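You operate a simulated robot arm through the tools that you are given. There is no shell and no other tool. Be economical: measure what you need, move in short steps, check, and stop when the job is done.

The job below is to be done with a simulated two-armed robot. You get a single attempt, and the scene is never put back.

TASK
Put one of the blue corner guards from the top of the belt on top of the grey reel. Take the lid off the green-banded jar and lay it down on the top of the belt. Put the grey core on the top of the belt away on the upper shelf of the blue rack. Put one of the orange corner guards from the steel table on top of the orange-banded carton. Take the black small weight from the steel table and leave it on the wooden bench. Press the grey scale button two times. Take the large teal-banded carton and leave it on the flat grey cover. Press the tare button two times. Any order will do. Set down upright: grey core, large teal-banded carton.
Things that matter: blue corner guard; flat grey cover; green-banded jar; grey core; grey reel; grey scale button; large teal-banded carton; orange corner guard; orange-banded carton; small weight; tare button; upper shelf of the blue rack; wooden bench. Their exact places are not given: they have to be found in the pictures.

The check looks at the end state, three seconds after you hand in, the way a careful person would. Anything else that was tipped, shoved, dropped, spilled or broken makes it a failure. A push-on lid holds only when it is set on centred and level and pressed home; a screw cap is set on level and turned clockwise until tight.

THE ROBOT
Two 7-joint arms with two-finger parallel grippers on one trunk, on a base that drives. Base frame: it is fixed to the floor where the robot stands at the start and does not move with it; the origin is under the middle of the robot, x ahead of it, y to its left, z up. Lengths are in m, angles in degrees, forces in N, time in s.
The left shoulder is at the start at [0.1, 0.174, 0.783], the right one opposite. With the tool pointing down near the work surface each hand reaches from about 0.34 to 0.8 m from the robot's upright axis, wherever it stands, measured 20 degrees to its own side. Places, roughly: blue corner guard (6x6x6 cm) [0.3, 0.1, 0.5]; flat grey cover (22x24x1 cm) [-1.2, 0.8, 0.9]; green-banded jar (6x6x9 cm) [1.2, 0, 0.5]; grey core (6x6x10 cm) [2.7, -0.1, 0.5]; grey reel (9x9x6 cm) [0.7, 0, 0.5]; grey scale button [0.9, -2.6, 0.9]; large teal-banded carton (8x20x13 cm) [-1.4, 1.2, 0.9]; orange corner guard (6x6x6 cm) [3.3, -2.8, 0.8]; orange-banded carton (12x8x8 cm) [3, -2.9, 0.8]; small weight [2.75, -2.75, 0.75]; tare button [-0.9, 3.3, 1.2]; upper shelf of the blue rack [5.9, -2.7, 1.3]; wooden bench [-1.9, -1.6, 0.8]. Payload 3.91 kg a hand.
Tool frame (each hand has its own): the origin (TCP) lies between the finger pads and is the grasp point; the fingertips stand 0.03 m ahead of it; z points along the fingers, y is the line along which they close. Largest opening 0.11 m; finger width 0.02, thickness 0.01; the body of the gripper, 0.048 by 0.112 m, starts 0.055 m behind the TCP.
Orientation is told as [roll, pitch, yaw] about the base's x, y, z axes, in that order, counted from this pose: with the fingers straight down and closing along the base's y, the tool's x points along the base's -x, its y along +y and its z along -z.

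THE INTERFACE
- The arms move only by the tool send_rows. It takes "left_rows", "right_rows" or both (then of equal length, played together; a hand with none holds still); each is a list of rows, each an object (a shift or turn left out is 0, a gripper value left out holds the last) with "xyz": the shift along the tool's x, y, z in m, a list of three; "rot": the turn, a rotation vector about the tool's x, y, z in degrees, a list of three; "grip": the gripper command, from -1 (fully open) to 1 (shut), values between in proportion. In form: [{"xyz": [tx, ty, tz], "rot": [ax, ay, az], "grip": grip}, ...]. A call has 1 to 20 rows; each row is the pose to reach, as a shift and turn from the pose commanded when the call began, along the tool's axes at that moment. Each row takes 0.2 s and may step no farther than 0.05 m and 8.6 degrees from the row before; otherwise, or with a gripper value out of range, the whole call is refused. Where a pose cannot be reached the arm comes as near as it can. A force on the tool above 40 N (or 10 N above the force at the start of the call, whichever is more), or a blocked arm, ends the call early, and 0.2 s more pass. Each finger travels about 0.072 m/s and halts on what it meets, pressing with about 41 N; the grip force reading is that of the motor and also rises with nothing between the fingers. The clock runs only during rows and for 0.2 s after the last one: add rows that repeat a pose to give the fingers time. It gives the time, the measured TCP pose, the force on the tool (base axes), the opening and the grip force at its end, in the units of the frame above (readings bear some noise), with the torque about the TCP (base axes, N m) and any sound that the robot's microphone picked up.
- Cameras (640 x 400 px; columns grow to the right, rows downward): "scene" is now at [0.2493, 0.0132, 0.9219]; the picture's right is [0.25, -0.97, -0.01], its down [-0.78, -0.20, -0.59] and it looks along [0.57, 0.15, -0.80] (base axes); focal length 214 px, centre (320, 200). "left" rides on the left gripper at [0.072, -0.017, -0.103] in its tool frame; the picture's right is [0.23, 0.97, 0.00], its down [-0.76, 0.18, -0.62] and it looks along [-0.61, 0.14, 0.78] (tool axes); focal length 222 px, centre (320, 200). "right" rides on the right gripper at [0.072, 0.017, -0.103] in its tool frame; the picture's right is [-0.23, 0.97, 0.00], its down [-0.76, -0.18, -0.62] and it looks along [-0.61, -0.14, 0.78] (tool axes); focal length 222 px, centre (320, 200).
- capture(camera): a new picture of that camera. No time passes.
- lift_body(by): slides the trunk up (or, below 0, down) by that many m; the arms and the scene camera ride with it, the base frame stays. It gives what a move gives, with no picture.
- steer(legs): drives the robot by 1 to 6 legs, each [ahead, left, turn to the left] in m, m and degrees, along the robot's own axes; the way and the turn of a leg run together, so that a leg with both is an arc; at most 1.5 m and 180 degrees a leg. The arms and the cameras ride along, it lands a little off, and it stops where it bumps. It gives what a move gives.
- aim_head(pan, tilt): turns the head with the scene camera to pan (to the left, within 80 degrees either way) and tilt (down, from -29 to 69), counted from straight ahead of the robot. It gives what a move gives.
- locate(camera, pixels): for up to 12 pixels [column, row] of the newest picture of that camera ("zoom" is the newest enlarged one), the place [x, y, z] in the base frame of the surface seen there, good to about 0.003 m, but the place of the scene camera against the robot may be out by one fixed shift of up to 0.012 m in any direction. No time passes.
- enlarge(camera, box): a new picture of the part [left, top, right, bottom] of that camera's present view, enlarged. No time passes.
- close_job(): hands the job in; it is judged then, once.

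Go step by step. Measure first, check grasps and placings, and put right what went wrong. The budget is 131 turns and 154 pictures, counting those below and the enlarged ones. Unless the task says otherwise, let go and move clear before handing in.

The tools are called after "Request:" by a JSON object that holds its "api" and its "payload". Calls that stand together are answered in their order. send_rows: Moves the arms, as the interface text tells. Its arguments: {"type":"object","properties":{"left_rows":{"type":"array","items":{"type":"object","properties":{"xyz":{"type":"array","items":{"type":"number"}},"rot":{"type":"array","items":{"type":"number"}},"grip":{"type":"number"}}}},"right_rows":{"type":"array","items":{"type":"object","properties":{"xyz":{"type":"array","items":{"type":"number"}},"rot":{"type":"array","items":{"type":"number"}},"grip":{"type":"number"}}}}},"required":[]} The other tools are called the same way: lift_body (by) slides the trunk up or down; steer (legs) drives the base; aim_head (pan, tilt) turns the head that bears the scene camera; capture (camera) takes a picture; locate (camera, pixels) gives the place of the surface under pixels of a picture; enlarge (camera, box) takes an enlarged picture of a part of a camera's view; close_job () hands the job in.

At the start:

```text
t: 0.0
left_position: [0.4119, 0.2356, 0.7725]
left_ee_rot: [0.7, -0.3, 0.5]
left_contact_force: [-0.6, 0.3, 0.8]
left_wrist_torque: [-0.02, 0.0, -0.03]
left_grip_width: 0.1101
left_finger_force: 0.1
right_position: [0.425, -0.1503, 0.6893]
right_ee_rot: [0.6, -1.1, 0.2]
right_contact_force: [-0.1, 0.5, -0.1]
right_wrist_torque: [0.0, 0.01, 0.0]
right_grip_width: 0.1101
right_finger_force: 0.1
trunk travel left (down, up): [-0.05, 0.464]
robot x, y, heading: [-0.0313, 0.002, 0.1]
head pan, tilt: [14.3, 54.7]
```

scene: 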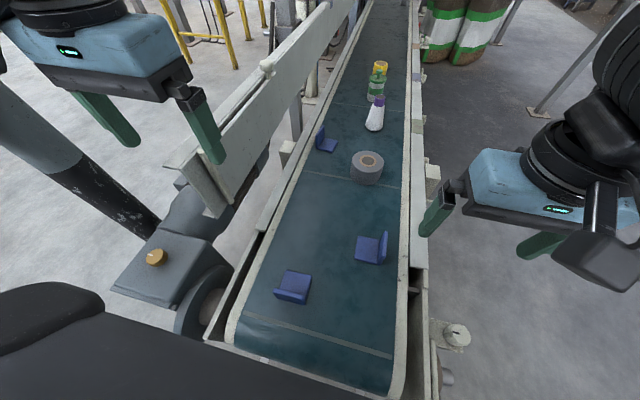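
right: 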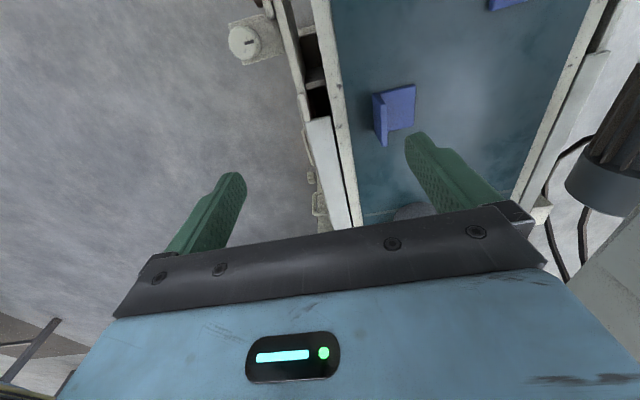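
left: 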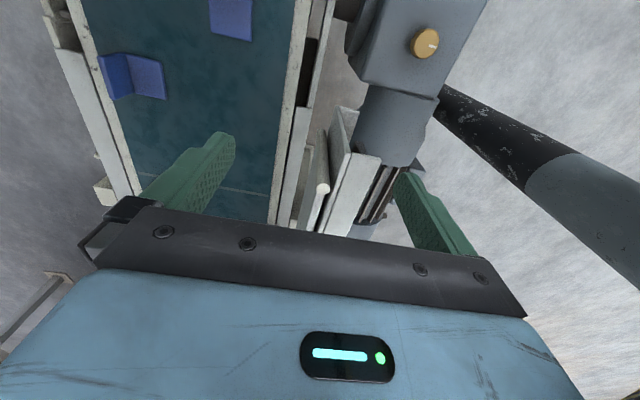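

The scene shows the belt with blue corner guards at about (292,287), (370,248), (326,142), the reel at (367,167) and the jar at (376,85). I'll measure them.

Request:
{"api": "enlarge", "payload": {"camera": "scene", "box": [220, 40, 440, 320]}}

Request:
{"api": "locate", "payload": {"camera": "scene", "pixels": [[295, 280], [290, 295], [368, 247], [383, 245], [369, 158], [355, 163], [383, 164], [366, 180], [379, 65], [376, 90], [340, 260], [330, 147]]}}

```text
1.43 times, centred on (330, 180) of scene
```

zoom: 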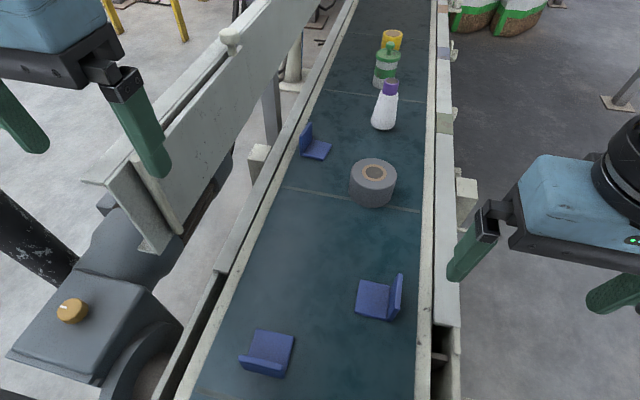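

```text
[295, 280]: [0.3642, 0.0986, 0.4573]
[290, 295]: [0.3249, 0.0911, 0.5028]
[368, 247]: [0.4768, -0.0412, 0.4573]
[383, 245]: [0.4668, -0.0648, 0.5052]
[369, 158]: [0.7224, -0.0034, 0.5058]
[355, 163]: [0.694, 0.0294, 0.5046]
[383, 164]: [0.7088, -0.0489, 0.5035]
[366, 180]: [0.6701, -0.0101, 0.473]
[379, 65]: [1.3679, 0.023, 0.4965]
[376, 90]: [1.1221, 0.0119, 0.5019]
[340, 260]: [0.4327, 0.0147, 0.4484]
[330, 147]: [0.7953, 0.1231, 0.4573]
```

Guard B (370,248) has its upright on the -y side, with the top at about z 0.505, so it suits the right hand at yaw 0. I'll bring the right hand above it and look with its own camera.

Request:
{"api": "send_rows", "payload": {"right_rows": [{"xyz": [-0.01, 0.03, 0.02], "grip": -0.2}, {"xyz": [-0.02, 0.06, 0.04]}, {"xyz": [-0.03, 0.082, 0.06]}, {"xyz": [-0.03, 0.082, 0.06]}]}}

Request:
{"api": "capture", "payload": {"camera": "right"}}

```text
t: 1.0
left_position: [0.4123, 0.2362, 0.7726]
left_ee_rot: [0.7, -0.3, 0.7]
left_contact_force: [-1.4, 0.3, -0.2]
left_wrist_torque: [0.04, 0.0, -0.01]
left_grip_width: 0.1102
left_finger_force: 0.2
right_position: [0.4568, -0.0663, 0.6324]
right_ee_rot: [0.7, -1.0, 0.4]
right_contact_force: [-0.1, -0.7, -0.5]
right_wrist_torque: [-0.01, 0.03, 0.0]
right_grip_width: 0.0659
right_finger_force: 0.1
trunk travel left (down, up): [-0.05, 0.464]
robot x, y, heading: [-0.0339, 0.0014, 0.4]
head pan, tilt: [14.3, 54.7]
```

```text
149 pictures are left
```

right: 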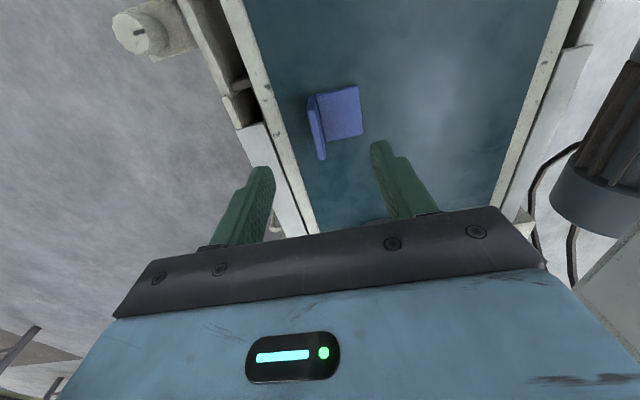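

The upright of guard B shows from (310,97) to (321,158). I'll measure its edges.

Request:
{"api": "enlarge", "payload": {"camera": "right", "box": [270, 60, 400, 180]}}

Request:
{"api": "locate", "payload": {"camera": "right", "pixels": [[310, 105], [314, 120], [317, 140], [320, 156], [330, 130], [356, 92], [358, 132], [345, 115], [315, 98]]}}

```text
3.33 times, centred on (335, 120) of right
```

zoom: 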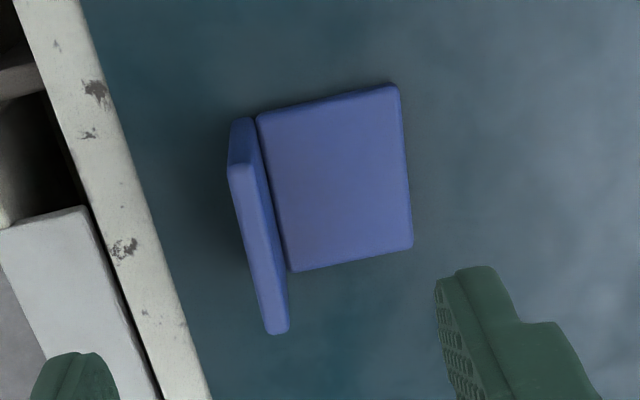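

```text
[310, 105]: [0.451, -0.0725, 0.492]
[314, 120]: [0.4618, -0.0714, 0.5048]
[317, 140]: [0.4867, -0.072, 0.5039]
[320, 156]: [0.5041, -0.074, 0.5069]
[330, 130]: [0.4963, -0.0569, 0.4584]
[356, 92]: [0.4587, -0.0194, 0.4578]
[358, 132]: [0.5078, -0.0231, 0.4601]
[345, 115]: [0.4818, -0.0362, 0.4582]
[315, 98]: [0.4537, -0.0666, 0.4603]
```

The upright spans x 0.451–0.506 at y ≈ -0.073, turned about -3.5°. I'll narrow the opening, descend, grip it and lift.

Request:
{"api": "send_rows", "payload": {"right_rows": [{"xyz": [-0.012, -0.004, 0.03], "rot": [0, 0, 3.5], "grip": 0.35}, {"xyz": [-0.024, -0.007, 0.06], "rot": [0, 0, 3.5]}, {"xyz": [-0.024, -0.007, 0.09], "rot": [0, 0, 3.5]}, {"xyz": [-0.024, -0.007, 0.12], "rot": [0, 0, 3.5]}, {"xyz": [-0.024, -0.007, 0.135], "rot": [0, 0, 3.5]}, {"xyz": [-0.024, -0.007, 0.135], "rot": [0, 0, 3.5]}, {"xyz": [-0.024, -0.007, 0.135], "rot": [0, 0, 3.5], "grip": 1}, {"xyz": [-0.024, -0.007, 0.135], "rot": [0, 0, 3.5]}, {"xyz": [-0.024, -0.007, 0.135], "rot": [0, 0, 3.5]}]}}

Request:
{"api": "capture", "payload": {"camera": "right"}}

```text
t: 3.0
left_position: [0.4126, 0.2358, 0.7722]
left_ee_rot: [0.6, -0.3, 0.8]
left_contact_force: [0.8, 1.0, -0.2]
left_wrist_torque: [0.0, 0.02, 0.0]
left_grip_width: 0.1101
left_finger_force: 0.0
right_position: [0.4815, -0.0701, 0.4968]
right_ee_rot: [0.7, -0.9, -3.2]
right_contact_force: [-0.2, -0.5, -0.1]
right_wrist_torque: [0.04, -0.02, 0.01]
right_grip_width: 0.0078
right_finger_force: 41.4
trunk travel left (down, up): [-0.05, 0.464]
robot x, y, heading: [-0.0351, -0.002, 0.3]
head pan, tilt: [14.3, 54.7]
```

```text
147 pictures are left
```

right: 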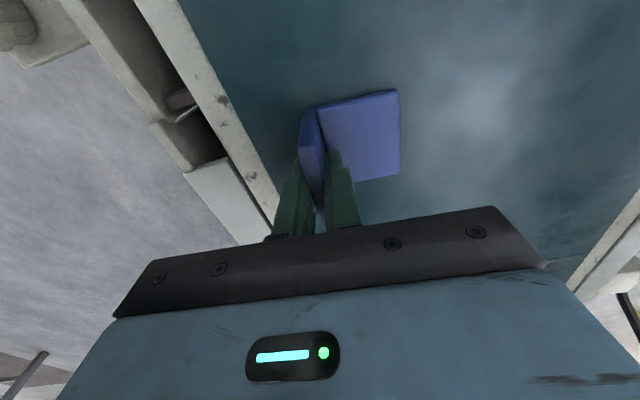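

Gripped, with width 0.0078. I'll lift, then compare the scene and wrist cameras on the same guard corner to find the scene camera's shift.

Request:
{"api": "send_rows", "payload": {"right_rows": [{"xyz": [0, 0, -0.03]}, {"xyz": [0, 0, -0.06]}, {"xyz": [0, 0, -0.09]}, {"xyz": [0, 0, -0.1]}, {"xyz": [0, 0, -0.1]}]}}

Request:
{"api": "enlarge", "payload": {"camera": "scene", "box": [300, 120, 460, 260]}}

Request:
{"api": "capture", "payload": {"camera": "right"}}

```text
t: 4.2
left_position: [0.413, 0.2365, 0.7719]
left_ee_rot: [0.6, -0.4, 0.8]
left_contact_force: [0.0, 0.4, 0.1]
left_wrist_torque: [-0.02, -0.02, -0.01]
left_grip_width: 0.1103
left_finger_force: 0.1
right_position: [0.4813, -0.0728, 0.5973]
right_ee_rot: [0.6, -0.9, -3.3]
right_contact_force: [0.4, -0.1, -0.2]
right_wrist_torque: [0.03, -0.03, -0.04]
right_grip_width: 0.008
right_finger_force: 40.3
trunk travel left (down, up): [-0.05, 0.464]
robot x, y, heading: [-0.0356, 0.0018, 0.0]
head pan, tilt: [14.3, 54.7]
```

```text
2.86 times, centred on (380, 190) of scene
```

zoom: 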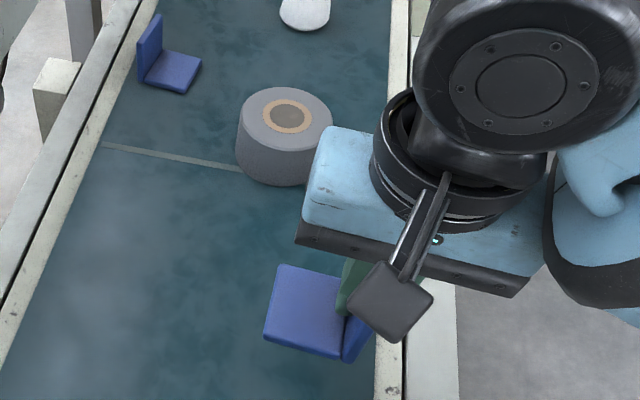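

```text
145 pictures are left
```

right: 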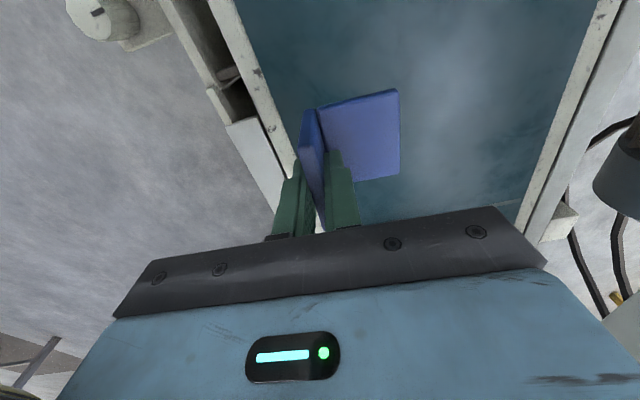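

The guard's corners appear at zoom (266,337), (281,267) and at right-camera (397,92), (398,175). I'll measure those along with the reel.

Request:
{"api": "locate", "payload": {"camera": "zoom", "pixels": [[267, 336], [282, 268], [303, 310], [286, 112], [241, 115], [328, 115], [285, 90], [284, 140], [270, 95], [310, 135]]}}

Request:
{"api": "locate", "payload": {"camera": "right", "pixels": [[396, 93], [397, 174], [360, 135]]}}

```text
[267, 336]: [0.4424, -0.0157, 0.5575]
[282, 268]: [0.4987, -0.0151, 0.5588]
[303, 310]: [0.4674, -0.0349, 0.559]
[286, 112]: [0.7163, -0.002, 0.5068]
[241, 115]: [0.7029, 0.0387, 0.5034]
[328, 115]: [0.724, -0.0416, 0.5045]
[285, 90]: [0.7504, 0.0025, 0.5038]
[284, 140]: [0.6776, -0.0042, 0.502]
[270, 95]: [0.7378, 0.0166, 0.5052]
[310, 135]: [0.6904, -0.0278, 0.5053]
```

```text
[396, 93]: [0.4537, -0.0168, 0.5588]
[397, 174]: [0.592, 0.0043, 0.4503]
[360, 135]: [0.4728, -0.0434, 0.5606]
```

The scene camera's shift is about (+0.011, -0.001, +0.001), so the reel centre is ≈ (0.725,-0.002) with its top at 0.506. I'll carry the guard over it.

Request:
{"api": "send_rows", "payload": {"right_rows": [{"xyz": [-0.04, 0.01, -0.01]}, {"xyz": [-0.08, 0.019, -0.01]}, {"xyz": [-0.12, 0.028, -0.01]}, {"xyz": [-0.16, 0.038, -0.01]}, {"xyz": [-0.2, 0.047, -0.01]}, {"xyz": [-0.241, 0.057, -0.01]}, {"xyz": [-0.241, 0.057, -0.01]}, {"xyz": [-0.241, 0.057, -0.01]}]}}

Request:
{"api": "capture", "payload": {"camera": "right"}}

Request:
{"api": "capture", "payload": {"camera": "scene"}}

```text
t: 6.2
left_position: [0.4128, 0.2377, 0.7718]
left_ee_rot: [0.5, -0.6, 0.9]
left_contact_force: [-0.1, -0.5, 0.3]
left_wrist_torque: [0.0, 0.02, -0.05]
left_grip_width: 0.1102
left_finger_force: 0.1
right_position: [0.7128, -0.057, 0.5851]
right_ee_rot: [0.2, 1.1, -5.1]
right_contact_force: [0.0, -0.6, -0.9]
right_wrist_torque: [-0.01, 0.05, 0.04]
right_grip_width: 0.0083
right_finger_force: 41.0
right hand out of reach, approached as far as the arm can: row 6, 7, 8
trunk travel left (down, up): [-0.05, 0.464]
robot x, y, heading: [-0.0344, 0.0003, 0.7]
head pan, tilt: [14.3, 54.7]
stopped in row 8 (right hand): the arm was blocked; the commanded pose is now the measured one
```

```text
144 pictures are left
```

right: 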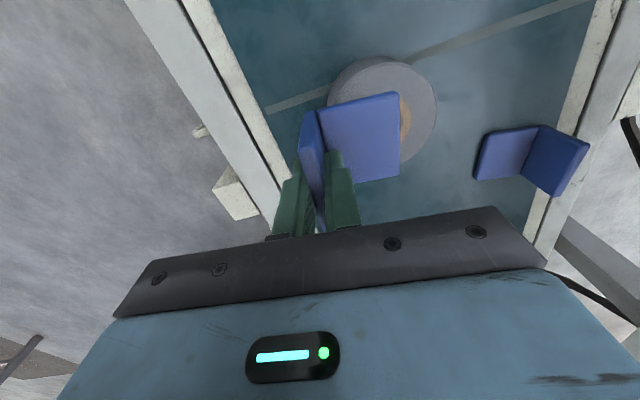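

```text
143 pictures are left
```

scene: 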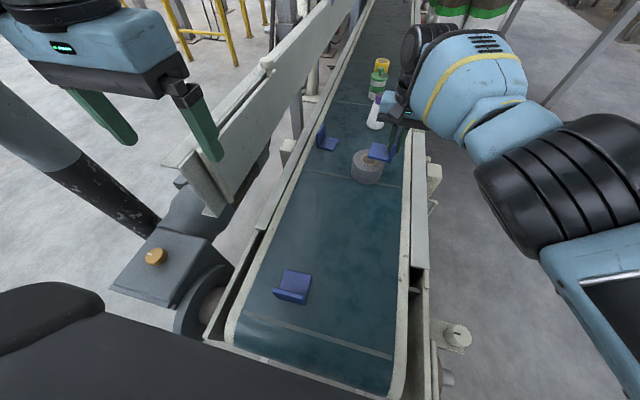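

The right hand ran out of reach at x 0.713. Turning the robot a little to the left would bring the right shoulder ahead, so first I'll check the heights of obstacles near the left hand and the belt's front end.

Request:
{"api": "locate", "payload": {"camera": "scene", "pixels": [[185, 165], [267, 68], [330, 5], [155, 258], [240, 335], [260, 205], [375, 100], [376, 120], [118, 280], [405, 240], [455, 335], [430, 165]]}}

```text
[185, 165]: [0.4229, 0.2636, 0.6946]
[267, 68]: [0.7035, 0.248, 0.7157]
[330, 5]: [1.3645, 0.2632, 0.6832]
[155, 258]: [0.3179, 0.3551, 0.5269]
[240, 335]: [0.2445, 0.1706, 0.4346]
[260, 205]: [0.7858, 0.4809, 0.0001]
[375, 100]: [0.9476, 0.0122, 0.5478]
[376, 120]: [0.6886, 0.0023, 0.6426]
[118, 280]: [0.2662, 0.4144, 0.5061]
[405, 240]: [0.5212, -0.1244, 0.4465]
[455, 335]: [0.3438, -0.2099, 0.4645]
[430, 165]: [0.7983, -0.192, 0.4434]
```

Turn plan: raise the left hand and draw the right hand back and up a little, then turn the base 12° to the left.

Request:
{"api": "send_rows", "payload": {"right_rows": [{"xyz": [0.02, 0.0, -0.02]}, {"xyz": [0.05, 0.0, -0.04]}, {"xyz": [0.08, 0, -0.05]}, {"xyz": [0.08, 0, -0.05]}], "left_rows": [{"xyz": [0, 0, -0.03]}, {"xyz": [0.0, 0, -0.06]}, {"xyz": [0.0, 0, -0.09]}, {"xyz": [0, 0, -0.1]}]}}

Request:
{"api": "steer", "payload": {"legs": [[0, 0, 12]]}}

```text
t: 7.2
left_position: [0.4269, 0.2451, 0.8638]
left_ee_rot: [0.0, 0.7, 0.6]
left_contact_force: [-0.2, -1.2, -0.4]
left_wrist_torque: [0.02, -0.02, -0.01]
left_grip_width: 0.1101
left_finger_force: 0.0
right_position: [0.6439, -0.0441, 0.6304]
right_ee_rot: [-0.4, 1.7, -5.2]
right_contact_force: [0.1, -0.4, 0.1]
right_wrist_torque: [0.0, 0.02, 0.0]
right_grip_width: 0.0081
right_finger_force: 40.8
trunk travel left (down, up): [-0.05, 0.464]
robot x, y, heading: [-0.0327, 0.0008, 0.2]
head pan, tilt: [14.3, 54.7]
```

```text
t: 8.4
left_position: [0.3642, 0.3368, 0.8636]
left_ee_rot: [0.1, 0.7, 13.0]
left_contact_force: [0.3, 0.3, 0.7]
left_wrist_torque: [-0.01, 0.0, -0.02]
left_grip_width: 0.1099
left_finger_force: 0.1
right_position: [0.6366, 0.0993, 0.6308]
right_ee_rot: [-0.4, 1.7, 7.0]
right_contact_force: [0.0, -0.1, 0.0]
right_wrist_torque: [-0.01, -0.05, 0.0]
right_grip_width: 0.0077
right_finger_force: 41.2
trunk travel left (down, up): [-0.05, 0.464]
robot x, y, heading: [-0.0314, -0.0013, 12.8]
head pan, tilt: [14.3, 54.7]
```

Now to go over the reel, with the tilt put back to what it was at grasp.

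Request:
{"api": "send_rows", "payload": {"right_rows": [{"xyz": [-0.015, -0.028, 0.0], "rot": [-0.5, -1.3, 0]}, {"xyz": [-0.03, -0.056, 0.0], "rot": [-1.1, -2.6, 0]}, {"xyz": [-0.045, -0.084, 0.01], "rot": [-1.1, -2.6, 0]}, {"xyz": [-0.06, -0.112, 0.02], "rot": [-1.1, -2.6, 0]}, {"xyz": [-0.075, -0.138, 0.035], "rot": [-1.1, -2.6, 0]}, {"xyz": [-0.075, -0.138, 0.045], "rot": [-1.1, -2.6, 0]}, {"xyz": [-0.075, -0.138, 0.045], "rot": [-1.1, -2.6, 0]}]}}

Request:
{"api": "capture", "payload": {"camera": "right"}}

Request:
{"api": "capture", "payload": {"camera": "scene"}}

```text
t: 10.0
left_position: [0.3646, 0.3376, 0.8631]
left_ee_rot: [0.0, 0.7, 13.0]
left_contact_force: [0.4, 0.0, 0.1]
left_wrist_torque: [-0.01, 0.0, 0.01]
left_grip_width: 0.1102
left_finger_force: 0.0
right_position: [0.7276, -0.0274, 0.5829]
right_ee_rot: [0.7, -0.9, 7.0]
right_contact_force: [0.0, 0.0, -0.8]
right_wrist_torque: [-0.01, 0.01, -0.01]
right_grip_width: 0.0081
right_finger_force: 40.9
trunk travel left (down, up): [-0.05, 0.464]
robot x, y, heading: [-0.0355, -0.005, 12.6]
head pan, tilt: [14.3, 54.7]
```

```text
142 pictures are left
```

right: 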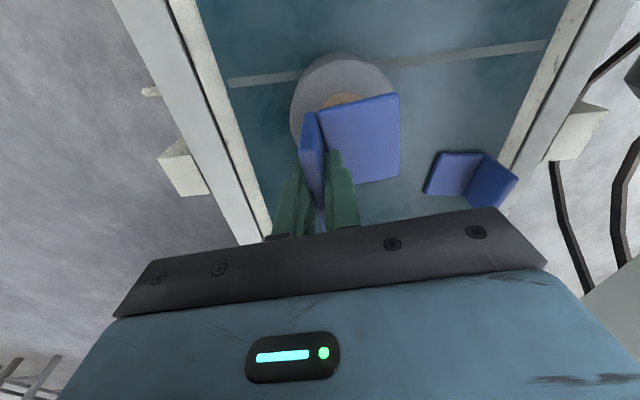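

```text
141 pictures are left
```

scene: 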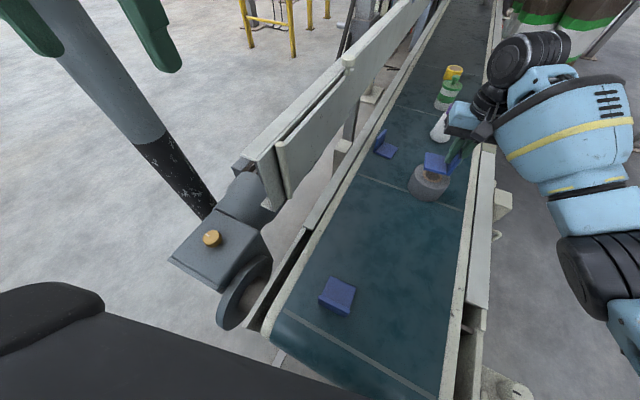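

I'll check the reel's centre with the wrist camera before lowering.

Request:
{"api": "enlarge", "payload": {"camera": "right", "box": [270, 40, 430, 140]}}

Request:
{"api": "locate", "payload": {"camera": "zoom", "pixels": [[100, 240], [130, 180], [180, 130], [250, 100], [330, 100], [400, 130], [300, 215], [350, 190], [300, 150], [500, 230], [230, 160]]}}

```text
4.00 times, centred on (350, 90) of right
```

zoom: 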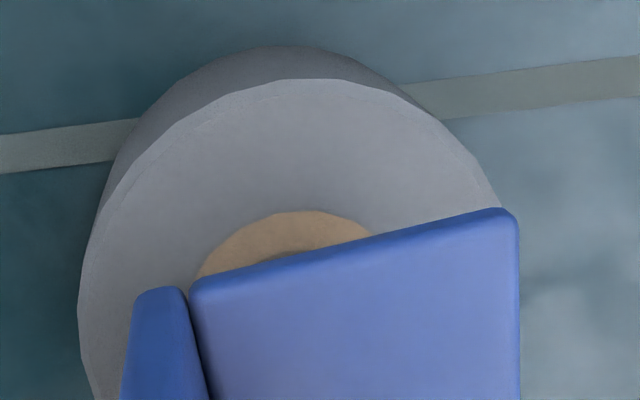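

```text
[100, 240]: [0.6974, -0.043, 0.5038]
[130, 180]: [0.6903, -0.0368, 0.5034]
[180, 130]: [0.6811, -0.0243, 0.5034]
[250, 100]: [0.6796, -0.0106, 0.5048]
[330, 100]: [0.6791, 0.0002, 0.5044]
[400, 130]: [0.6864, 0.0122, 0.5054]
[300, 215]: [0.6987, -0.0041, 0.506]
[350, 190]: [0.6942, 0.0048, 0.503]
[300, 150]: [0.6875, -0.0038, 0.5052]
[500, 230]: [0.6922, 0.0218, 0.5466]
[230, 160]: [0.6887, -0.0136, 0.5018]
```

The reel's centre is ≈ (0.722,-0.004), so the guard is centred well. I'll lower 0.031, release and rise.

Request:
{"api": "send_rows", "payload": {"right_rows": [{"xyz": [0.002, -0.003, 0.015]}, {"xyz": [0.002, -0.003, 0.025]}, {"xyz": [0.002, -0.003, 0.03]}, {"xyz": [0.002, -0.003, 0.032]}, {"xyz": [0.002, -0.003, 0.032]}]}}

Request:
{"api": "capture", "payload": {"camera": "right"}}

```text
t: 11.2
left_position: [0.3646, 0.337, 0.8632]
left_ee_rot: [-0.1, 0.7, 13.0]
left_contact_force: [-0.1, -1.3, -1.1]
left_wrist_torque: [0.01, 0.01, -0.02]
left_grip_width: 0.1098
left_finger_force: 0.1
right_position: [0.7261, -0.0298, 0.5523]
right_ee_rot: [0.7, -0.9, 7.0]
right_contact_force: [0.2, 0.3, 0.1]
right_wrist_torque: [0.01, 0.0, 0.0]
right_grip_width: 0.008
right_finger_force: 40.9
trunk travel left (down, up): [-0.05, 0.464]
robot x, y, heading: [-0.0306, -0.0006, 12.8]
head pan, tilt: [14.3, 54.7]
```

```text
139 pictures are left
```

right: 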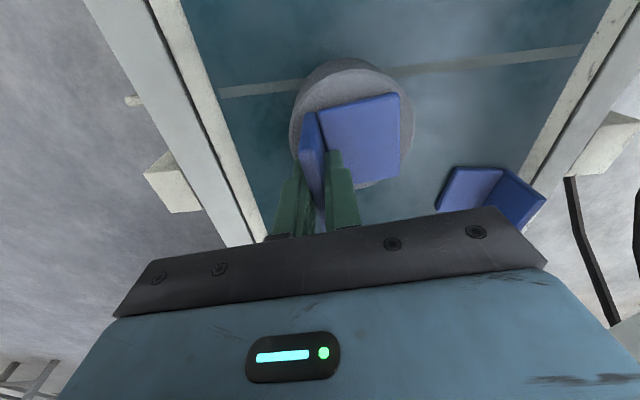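

No contact yet. I'll lower in small steps, then open gently and rise.

Request:
{"api": "send_rows", "payload": {"right_rows": [{"xyz": [0, 0, 0.0015]}, {"xyz": [0, 0, 0.003]}, {"xyz": [0, 0, 0.0045]}, {"xyz": [0, 0, 0.0045]}]}}

```text
t: 12.2
left_position: [0.3637, 0.337, 0.8637]
left_ee_rot: [0.0, 0.6, 13.0]
left_contact_force: [-0.5, -0.1, 0.1]
left_wrist_torque: [0.02, 0.01, -0.01]
left_grip_width: 0.1102
left_finger_force: 0.1
right_position: [0.7238, -0.0313, 0.5489]
right_ee_rot: [0.7, -1.2, 7.0]
right_contact_force: [0.6, 0.3, 21.2]
right_wrist_torque: [-0.07, 0.45, 0.03]
right_grip_width: 0.0083
right_finger_force: 40.7
trunk travel left (down, up): [-0.05, 0.464]
robot x, y, heading: [-0.0336, -0.0001, 12.7]
head pan, tilt: [14.3, 54.7]
```

Contact at 21 N upward: the guard is resting on the reel. I'll ease off, open and rise.

Request:
{"api": "send_rows", "payload": {"right_rows": [{"xyz": [0, 0, -0.0015]}, {"xyz": [0, 0, -0.0015], "grip": 0.5}, {"xyz": [0, 0, -0.0015]}, {"xyz": [0, 0, -0.03]}, {"xyz": [0, 0, -0.07]}, {"xyz": [0.03, 0, -0.11]}, {"xyz": [0.08, 0, -0.12]}, {"xyz": [0.12, 0, -0.12]}]}}

Request:
{"api": "enlarge", "payload": {"camera": "scene", "box": [340, 50, 500, 210]}}

Request:
{"api": "aim_head", "payload": {"pan": -40, "tilt": 25}}

Request:
{"api": "capture", "payload": {"camera": "scene"}}

```text
refused: row 7 steps farther than a row can; nothing moved
```

```text
2.50 times, centred on (420, 130) of scene
```

zoom: 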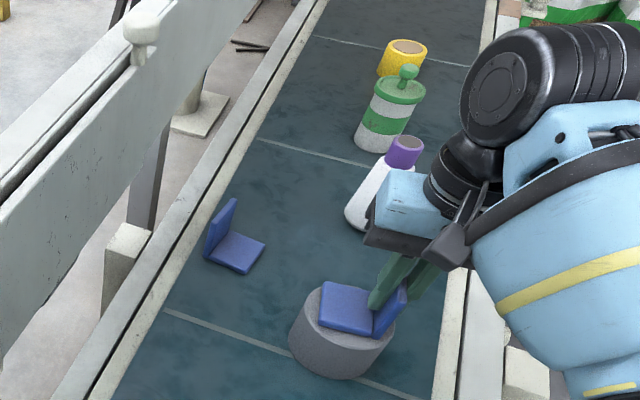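

```text
t: 13.4
left_position: [0.3614, 0.3372, 0.8648]
left_ee_rot: [0.0, 0.6, 13.0]
left_contact_force: [0.1, -0.6, -0.4]
left_wrist_torque: [0.03, 0.0, 0.0]
left_grip_width: 0.1102
left_finger_force: 0.1
right_position: [0.7251, -0.0307, 0.5502]
right_ee_rot: [0.7, -1.1, 7.0]
right_contact_force: [3.1, 0.3, 27.0]
right_wrist_torque: [-0.01, 0.18, -0.04]
right_grip_width: 0.0078
right_finger_force: 40.8
trunk travel left (down, up): [-0.05, 0.464]
robot x, y, heading: [-0.0317, -0.0022, 12.4]
head pan, tilt: [-40.0, 25.0]
```

```text
137 pictures are left
```

scene: 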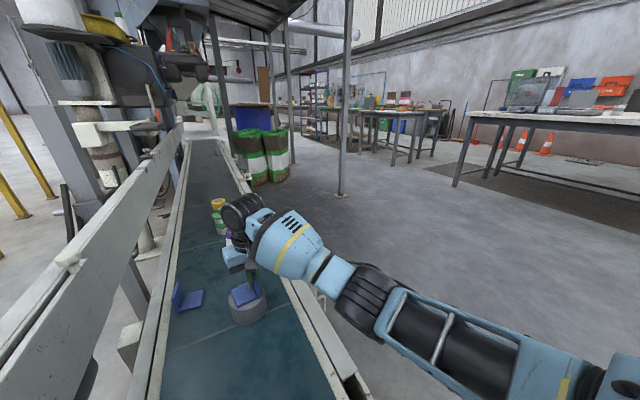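

The guard sits on the reel. I'll release and rise with valid steps.

Request:
{"api": "send_rows", "payload": {"right_rows": [{"xyz": [0, 0, -0.001]}, {"xyz": [0, 0, -0.001], "grip": 0.5}, {"xyz": [0, 0, -0.001]}, {"xyz": [0, 0, -0.04]}, {"xyz": [0, 0, -0.08]}, {"xyz": [0, 0, -0.12]}, {"xyz": [0.03, 0, -0.15]}, {"xyz": [0.07, 0, -0.16]}, {"xyz": [0.11, 0, -0.16]}, {"xyz": [0.15, 0, -0.16]}]}}

Request:
{"api": "capture", "payload": {"camera": "scene"}}

```text
t: 15.6
left_position: [0.3638, 0.337, 0.8632]
left_ee_rot: [0.0, 0.7, 13.0]
left_contact_force: [-0.5, -0.5, 0.8]
left_wrist_torque: [-0.02, 0.02, 0.01]
left_grip_width: 0.1098
left_finger_force: 0.1
right_position: [0.5725, -0.0517, 0.7076]
right_ee_rot: [0.6, -0.9, 7.0]
right_contact_force: [-0.5, -0.2, -0.5]
right_wrist_torque: [0.0, 0.03, -0.02]
right_grip_width: 0.0275
right_finger_force: 0.0
trunk travel left (down, up): [-0.05, 0.464]
robot x, y, heading: [-0.0326, -0.0032, 12.4]
head pan, tilt: [-40.0, 25.0]
```

```text
136 pictures are left
```

scene: 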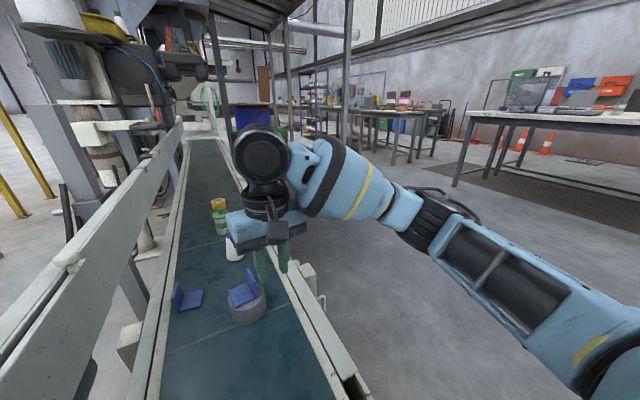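

The guard rests on the reel. Next is the jar, so I'll measure obstacles on the floor beside the belt to plan the drive.

Request:
{"api": "locate", "payload": {"camera": "scene", "pixels": [[342, 192], [282, 178], [245, 170], [310, 320], [455, 184], [470, 112], [392, 165], [312, 130], [220, 205], [186, 140], [300, 270], [355, 385]]}}

Request:
{"api": "enlarge", "payload": {"camera": "scene", "box": [160, 60, 480, 260]}}

Request:
{"api": "enlarge", "payload": {"camera": "scene", "box": [440, 50, 640, 200]}}

```text
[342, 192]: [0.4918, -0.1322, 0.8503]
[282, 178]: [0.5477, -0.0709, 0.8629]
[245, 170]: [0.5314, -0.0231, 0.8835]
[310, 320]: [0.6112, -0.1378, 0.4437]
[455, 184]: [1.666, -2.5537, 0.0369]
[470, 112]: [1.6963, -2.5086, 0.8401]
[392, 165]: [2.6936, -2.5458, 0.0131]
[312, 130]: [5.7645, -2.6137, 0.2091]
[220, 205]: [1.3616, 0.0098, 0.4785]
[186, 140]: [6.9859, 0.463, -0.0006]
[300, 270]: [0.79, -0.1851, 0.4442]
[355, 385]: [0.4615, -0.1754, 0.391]
```

```text
2.00 times, centred on (320, 160) of scene
```

zoom: 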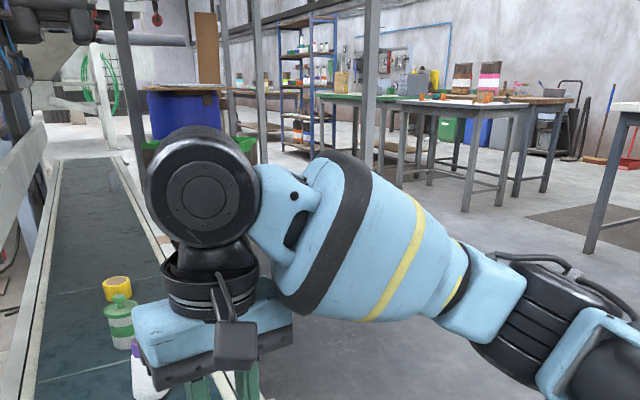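

```text
2.67 times, centred on (540, 125) of scene
```

zoom: 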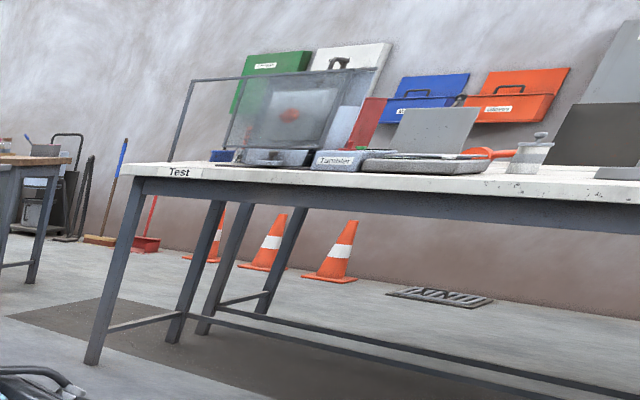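

The arm blocks the view of the pole and bags. I'll tuck the right hand back and up, then look again.

Request:
{"api": "send_rows", "payload": {"right_rows": [{"xyz": [0.03, 0, -0.03]}, {"xyz": [0.06, -0.02, -0.06]}, {"xyz": [0.09, -0.04, -0.09]}, {"xyz": [0.12, -0.06, -0.12]}, {"xyz": [0.15, -0.08, -0.14]}, {"xyz": [0.18, -0.1, -0.14]}, {"xyz": [0.2, -0.12, -0.14]}]}}

Request:
{"api": "steer", "payload": {"legs": [[0, 0, -12.4], [0, -0.75, 0]]}}

Request:
{"api": "aim_head", "payload": {"pan": 0, "tilt": 25}}

Request:
{"api": "capture", "payload": {"camera": "scene"}}

```text
t: 17.2
left_position: [0.3646, 0.3354, 0.8631]
left_ee_rot: [0.0, 0.7, 13.0]
left_contact_force: [0.3, 1.5, -0.3]
left_wrist_torque: [-0.03, 0.03, 0.01]
left_grip_width: 0.11
left_finger_force: 0.1
right_position: [0.3901, -0.1985, 0.8401]
right_ee_rot: [0.7, -0.9, 6.9]
right_contact_force: [0.1, 0.5, -1.1]
right_wrist_torque: [0.02, 0.0, 0.02]
right_grip_width: 0.0275
right_finger_force: 0.0
trunk travel left (down, up): [-0.05, 0.464]
robot x, y, heading: [-0.0331, 0.0002, 12.5]
head pan, tilt: [-40.0, 25.0]
```

```text
t: 25.0
left_position: [0.4309, -0.5071, 0.8628]
left_ee_rot: [0.0, 0.7, 0.4]
left_contact_force: [-0.2, -0.3, 0.3]
left_wrist_torque: [-0.01, -0.01, 0.0]
left_grip_width: 0.1102
left_finger_force: 0.2
right_position: [0.3401, -1.0347, 0.8398]
right_ee_rot: [0.6, -0.9, -5.5]
right_contact_force: [0.2, -0.7, -0.4]
right_wrist_torque: [0.01, 0.03, 0.05]
right_grip_width: 0.0273
right_finger_force: 0.0
trunk travel left (down, up): [-0.05, 0.464]
robot x, y, heading: [-0.0334, -0.7493, -0.1]
head pan, tilt: [-40.0, 25.0]
```

```text
t: 26.1
left_position: [0.4308, -0.5067, 0.8627]
left_ee_rot: [0.0, 0.8, 0.5]
left_contact_force: [0.3, 1.1, 0.3]
left_wrist_torque: [-0.01, -0.02, 0.04]
left_grip_width: 0.1098
left_finger_force: 0.0
right_position: [0.3385, -1.035, 0.839]
right_ee_rot: [0.7, -0.9, -5.5]
right_contact_force: [0.3, 0.1, 0.4]
right_wrist_torque: [0.01, 0.0, 0.0]
right_grip_width: 0.0274
right_finger_force: 0.0
trunk travel left (down, up): [-0.05, 0.464]
robot x, y, heading: [-0.0296, -0.7493, 0.3]
head pan, tilt: [0.0, 25.0]
```

```text
133 pictures are left
```

scene: 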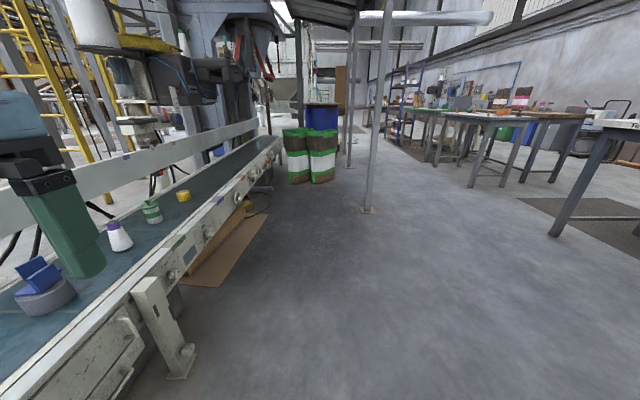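

I can see the belt, a leaning board at (220,250), bags at (310,160), a pole at (368,210) and the tables. I'll measure them.

Request:
{"api": "locate", "payload": {"camera": "scene", "pixels": [[368, 211], [323, 182], [290, 182], [228, 284], [268, 215], [185, 370], [180, 262], [275, 140], [275, 150], [350, 165], [555, 235], [150, 215]]}}

Request:
{"api": "enlarge", "payload": {"camera": "scene", "box": [120, 110, 300, 230]}}

Request:
{"api": "enlarge", "payload": {"camera": "scene", "box": [370, 50, 610, 200]}}

```text
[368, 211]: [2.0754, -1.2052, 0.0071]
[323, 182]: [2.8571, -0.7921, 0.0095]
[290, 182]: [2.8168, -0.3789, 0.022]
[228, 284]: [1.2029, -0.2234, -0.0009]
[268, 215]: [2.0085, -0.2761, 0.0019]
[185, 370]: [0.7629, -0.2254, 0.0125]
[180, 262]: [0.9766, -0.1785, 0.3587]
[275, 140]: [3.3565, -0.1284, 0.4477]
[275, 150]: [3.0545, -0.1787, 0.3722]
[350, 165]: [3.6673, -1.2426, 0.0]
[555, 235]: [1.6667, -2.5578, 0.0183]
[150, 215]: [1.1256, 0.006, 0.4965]
```

```text
3.33 times, centred on (210, 170) of scene
```

zoom: 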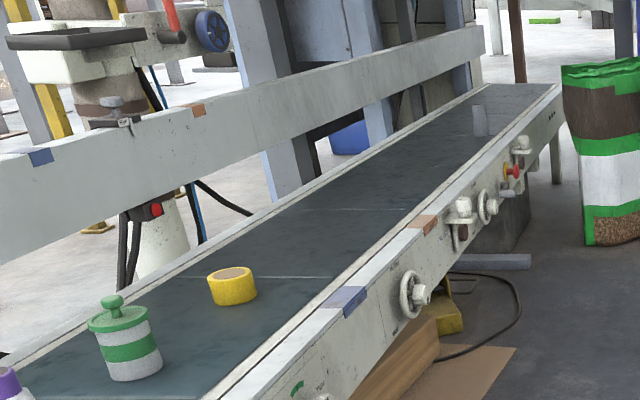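

```text
2.67 times, centred on (490, 125) of scene
```

zoom: 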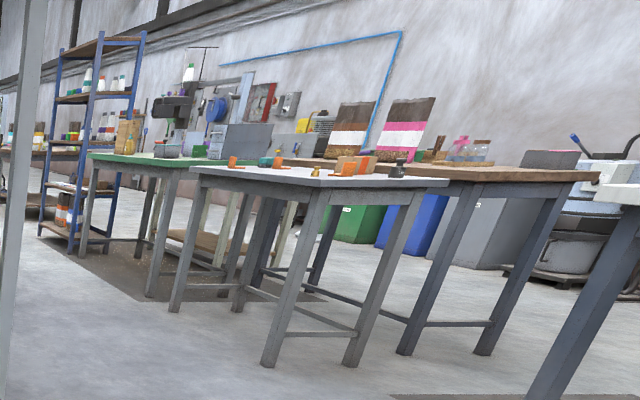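

The jar is at about (1.145,0.005) and the core at about (2.7,-0.1), with the belt's right side free up to the bags at x 2.8. I'll drive beside the jar and face the belt.

Request:
{"api": "steer", "payload": {"legs": [[1.18, 0, 0], [0, 0, 90], [0.06, 0, 0]]}}

Request:
{"api": "aim_head", "payload": {"pan": 0, "tilt": 45}}

Request:
{"api": "capture", "payload": {"camera": "scene"}}

```text
t: 36.3
left_position: [0.8843, -0.2333, 0.8624]
left_ee_rot: [0.0, 0.7, 90.2]
left_contact_force: [0.5, 0.8, 0.4]
left_wrist_torque: [0.03, 0.02, 0.04]
left_grip_width: 0.1102
left_finger_force: 0.0
right_position: [1.411, -0.3255, 0.8399]
right_ee_rot: [0.7, -0.9, 84.2]
right_contact_force: [0.5, -1.1, -0.2]
right_wrist_torque: [0.0, 0.0, 0.01]
right_grip_width: 0.0274
right_finger_force: 0.1
trunk travel left (down, up): [-0.05, 0.464]
robot x, y, heading: [1.1245, -0.6953, 89.9]
head pan, tilt: [0.0, 25.0]
```

```text
t: 37.2
left_position: [0.8837, -0.2337, 0.8626]
left_ee_rot: [-0.1, 0.7, 90.3]
left_contact_force: [-0.3, -0.6, 0.3]
left_wrist_torque: [-0.01, 0.02, -0.02]
left_grip_width: 0.1102
left_finger_force: 0.1
right_position: [1.4108, -0.3251, 0.8393]
right_ee_rot: [0.7, -0.9, 84.4]
right_contact_force: [0.1, -0.3, 0.4]
right_wrist_torque: [-0.06, 0.0, -0.03]
right_grip_width: 0.0275
right_finger_force: 0.0
trunk travel left (down, up): [-0.05, 0.464]
robot x, y, heading: [1.1213, -0.6924, 90.0]
head pan, tilt: [0.0, 45.0]
```

```text
130 pictures are left
```

scene: 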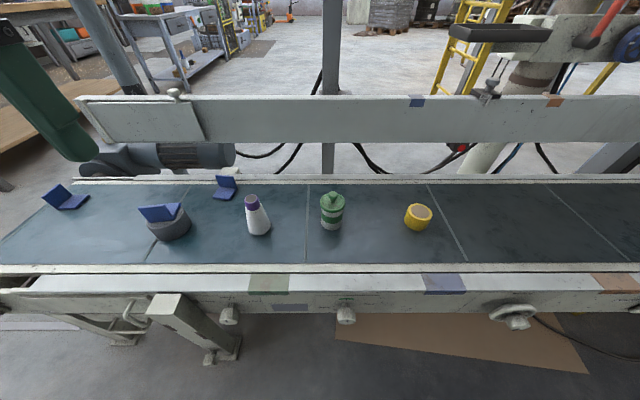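

Request:
{"api": "enlarge", "payload": {"camera": "scene", "box": [280, 170, 460, 270]}}

Request:
{"api": "locate", "payload": {"camera": "scene", "pixels": [[333, 196], [333, 206], [330, 218], [332, 231], [321, 215], [343, 215], [380, 240], [330, 265], [330, 272], [418, 210], [258, 215], [410, 225]]}}

```text
3.56 times, centred on (370, 220) of scene
```

zoom: 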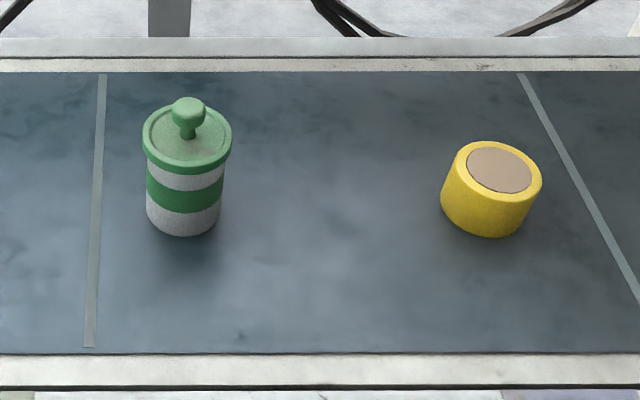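

```text
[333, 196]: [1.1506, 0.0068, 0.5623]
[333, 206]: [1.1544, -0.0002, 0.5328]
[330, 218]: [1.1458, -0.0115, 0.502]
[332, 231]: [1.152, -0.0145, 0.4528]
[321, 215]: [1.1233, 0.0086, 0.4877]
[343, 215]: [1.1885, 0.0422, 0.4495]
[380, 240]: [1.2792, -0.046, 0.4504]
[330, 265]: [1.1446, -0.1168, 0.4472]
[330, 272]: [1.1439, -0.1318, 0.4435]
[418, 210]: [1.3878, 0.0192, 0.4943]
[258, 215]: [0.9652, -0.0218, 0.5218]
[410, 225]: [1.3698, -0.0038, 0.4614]
```

The knob is at scene (1.150,0.010,0.56), so about (1.151,0.018) once corrected. I'll bring the right hand above it with a partial opening and check by wrist camera.

Request:
{"api": "send_rows", "payload": {"right_rows": [{"xyz": [-0.03, 0.03, 0.0], "grip": 0.0}, {"xyz": [-0.06, 0.06, 0.0]}, {"xyz": [-0.09, 0.09, 0.01]}, {"xyz": [-0.12, 0.12, 0.02]}, {"xyz": [-0.15, 0.15, 0.03]}, {"xyz": [-0.18, 0.18, 0.045]}, {"xyz": [-0.21, 0.21, 0.06]}, {"xyz": [-0.24, 0.24, 0.08]}, {"xyz": [-0.27, 0.265, 0.105]}, {"xyz": [-0.295, 0.28, 0.13]}, {"xyz": [-0.313, 0.292, 0.16]}, {"xyz": [-0.313, 0.292, 0.16]}]}}

Request:
{"api": "capture", "payload": {"camera": "right"}}

```text
t: 39.8
left_position: [0.8833, -0.2331, 0.8639]
left_ee_rot: [-0.1, 0.7, 90.1]
left_contact_force: [-0.2, -0.9, 0.4]
left_wrist_torque: [-0.01, -0.01, 0.0]
left_grip_width: 0.1102
left_finger_force: 0.1
right_position: [1.1486, 0.0184, 0.6886]
right_ee_rot: [0.8, -0.8, 84.4]
right_contact_force: [-1.0, -0.3, 0.5]
right_wrist_torque: [0.01, -0.01, 0.0]
right_grip_width: 0.0548
right_finger_force: 0.0
trunk travel left (down, up): [-0.05, 0.464]
robot x, y, heading: [1.1211, -0.6962, 89.7]
head pan, tilt: [0.0, 45.0]
```

```text
128 pictures are left
```

right: 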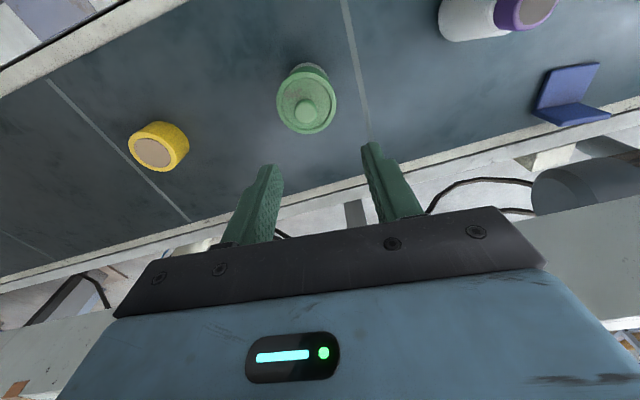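

Request:
{"api": "locate", "payload": {"camera": "right", "pixels": [[308, 110], [304, 105], [312, 117], [290, 95], [325, 90], [298, 125], [325, 120], [308, 112]]}}

Request:
{"api": "enlarge", "payload": {"camera": "right", "box": [250, 50, 370, 150]}}

```text
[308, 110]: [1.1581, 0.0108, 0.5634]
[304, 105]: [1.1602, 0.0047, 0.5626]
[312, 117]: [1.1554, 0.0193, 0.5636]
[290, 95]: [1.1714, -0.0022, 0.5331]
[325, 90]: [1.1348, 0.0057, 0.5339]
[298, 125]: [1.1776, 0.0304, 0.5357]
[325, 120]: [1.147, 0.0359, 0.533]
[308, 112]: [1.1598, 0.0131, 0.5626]
```

```text
4.00 times, centred on (310, 100) of right
```

zoom: 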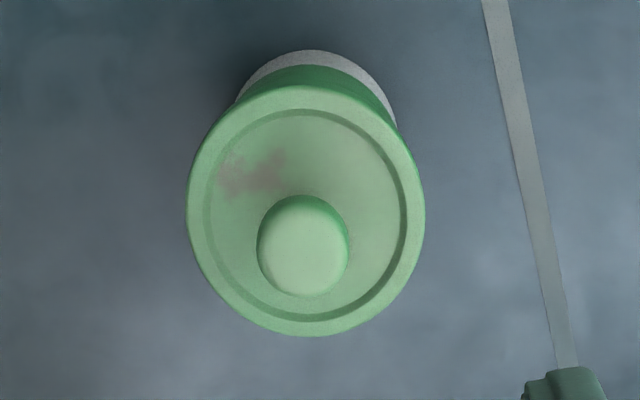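

The knob's centre is ≈ (1.160,0.013) with top 0.563 and lid plate 0.534. I'll lower to grip the knob with the tips just above the lid.

Request:
{"api": "send_rows", "payload": {"right_rows": [{"xyz": [0.004, -0.012, 0.04]}, {"xyz": [0.004, -0.012, 0.08]}, {"xyz": [0.004, -0.012, 0.105]}, {"xyz": [0.004, -0.012, 0.118]}, {"xyz": [0.004, -0.012, 0.118]}, {"xyz": [0.004, -0.012, 0.118], "grip": 1}, {"xyz": [0.004, -0.012, 0.118]}, {"xyz": [0.004, -0.012, 0.118]}]}}

Request:
{"api": "capture", "payload": {"camera": "right"}}

```text
t: 41.6
left_position: [0.8828, -0.233, 0.8618]
left_ee_rot: [0.0, 0.7, 90.3]
left_contact_force: [-0.3, -0.4, 0.5]
left_wrist_torque: [-0.01, 0.0, 0.01]
left_grip_width: 0.1101
left_finger_force: 0.0
right_position: [1.1608, 0.0141, 0.5689]
right_ee_rot: [0.7, -0.9, 84.3]
right_contact_force: [-0.8, 0.3, 0.3]
right_wrist_torque: [-0.01, 0.01, 0.02]
right_grip_width: 0.0216
right_finger_force: 41.3
trunk travel left (down, up): [-0.05, 0.464]
robot x, y, heading: [1.1246, -0.6957, 89.7]
head pan, tilt: [0.0, 45.0]
heard: snap
```

```text
126 pictures are left
```

right: 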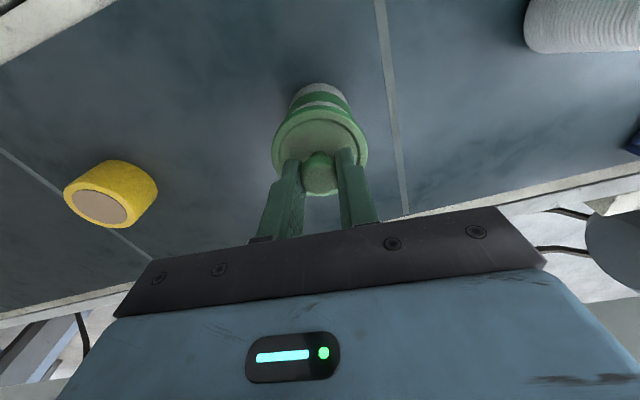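

The knob is gripped (0.0216) and there was a snap, so the push-on lid likely came loose. I'll lift slowly and look.

Request:
{"api": "send_rows", "payload": {"right_rows": [{"xyz": [0, 0, -0.004]}, {"xyz": [0, 0, -0.01]}, {"xyz": [0, 0, -0.02]}, {"xyz": [0, 0, -0.03]}, {"xyz": [0, 0, -0.03]}]}}

Request:
{"api": "capture", "payload": {"camera": "right"}}

Request:
{"api": "enlarge", "payload": {"camera": "scene", "box": [240, 140, 440, 270]}}

```text
t: 42.8
left_position: [0.8836, -0.2336, 0.8609]
left_ee_rot: [0.0, 0.7, 90.3]
left_contact_force: [0.2, -0.2, 0.4]
left_wrist_torque: [-0.02, -0.02, -0.02]
left_grip_width: 0.1103
left_finger_force: 0.0
right_position: [1.1603, 0.0151, 0.6001]
right_ee_rot: [0.7, -1.0, 84.4]
right_contact_force: [0.2, -0.1, -0.8]
right_wrist_torque: [-0.01, 0.01, 0.02]
right_grip_width: 0.0215
right_finger_force: 40.5
trunk travel left (down, up): [-0.05, 0.464]
robot x, y, heading: [1.1257, -0.6956, 89.6]
head pan, tilt: [0.0, 45.0]
```

```text
125 pictures are left
```

right: 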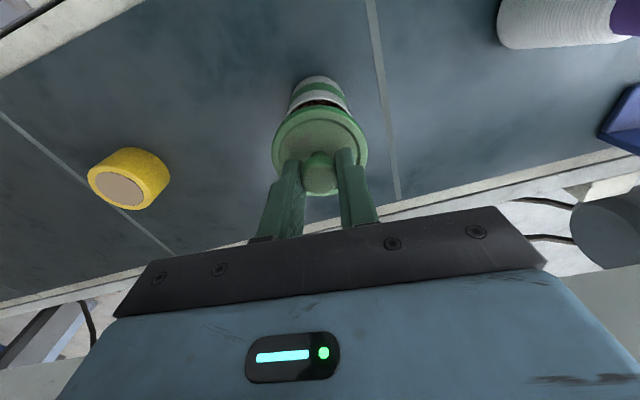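

```text
3.08 times, centred on (340, 205) of scene
```

zoom: 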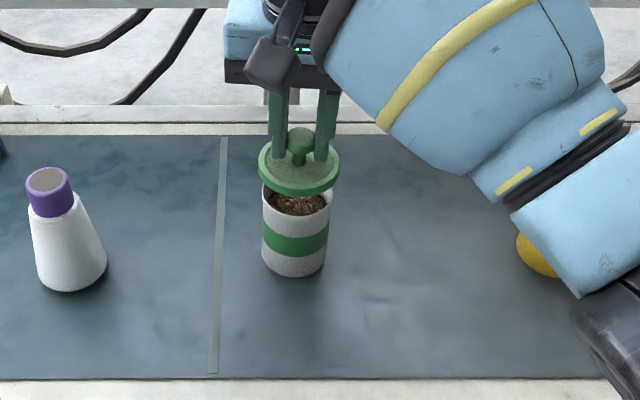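

The lid is off cleanly and the jar stands. I'll carry the lid to free belt at about (1.265,-0.05) and lower it.

Request:
{"api": "send_rows", "payload": {"right_rows": [{"xyz": [0, 0, -0.03]}, {"xyz": [0, 0, -0.05]}, {"xyz": [0.018, -0.037, -0.05]}, {"xyz": [0.036, -0.074, -0.05]}, {"xyz": [0.054, -0.111, -0.05]}, {"xyz": [0.054, -0.111, -0.01]}, {"xyz": [0.054, -0.111, 0.03]}, {"xyz": [0.054, -0.111, 0.07]}, {"xyz": [0.054, -0.111, 0.088]}, {"xyz": [0.054, -0.111, 0.092]}, {"xyz": [0.054, -0.111, 0.092]}]}}

Request:
{"api": "capture", "payload": {"camera": "right"}}

```text
t: 45.2
left_position: [0.8829, -0.2339, 0.8628]
left_ee_rot: [0.0, 0.7, 90.3]
left_contact_force: [-1.0, 0.5, 0.0]
left_wrist_torque: [-0.04, 0.01, 0.02]
left_grip_width: 0.1101
left_finger_force: 0.1
right_position: [1.2638, -0.0487, 0.505]
right_ee_rot: [0.7, -0.9, 84.3]
right_contact_force: [-0.1, 0.4, -0.4]
right_wrist_torque: [0.0, 0.03, -0.02]
right_grip_width: 0.0213
right_finger_force: 40.8
trunk travel left (down, up): [-0.05, 0.464]
robot x, y, heading: [1.1236, -0.6969, 90.0]
head pan, tilt: [0.0, 45.0]
```

```text
123 pictures are left
```

right: 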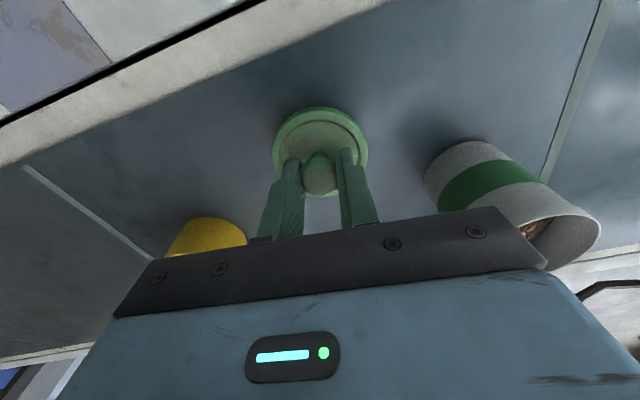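

Not yet touching. I'll lower in small steps until contact.

Request:
{"api": "send_rows", "payload": {"right_rows": [{"xyz": [0, 0, 0.003]}, {"xyz": [0, 0, 0.005]}, {"xyz": [0, 0, 0.007]}, {"xyz": [0, 0, 0.009]}, {"xyz": [0, 0, 0.011]}, {"xyz": [0, 0, 0.013]}]}}

```text
t: 46.6
left_position: [0.8835, -0.2335, 0.8622]
left_ee_rot: [0.0, 0.7, 90.2]
left_contact_force: [0.2, 0.0, -0.6]
left_wrist_torque: [-0.02, -0.01, 0.01]
left_grip_width: 0.1098
left_finger_force: 0.1
right_position: [1.2649, -0.0487, 0.4932]
right_ee_rot: [0.6, -0.9, 84.3]
right_contact_force: [1.0, 0.4, 0.1]
right_wrist_torque: [0.02, -0.01, 0.0]
right_grip_width: 0.0215
right_finger_force: 41.1
trunk travel left (down, up): [-0.05, 0.464]
robot x, y, heading: [1.1206, -0.6935, 89.8]
head pan, tilt: [0.0, 45.0]
```

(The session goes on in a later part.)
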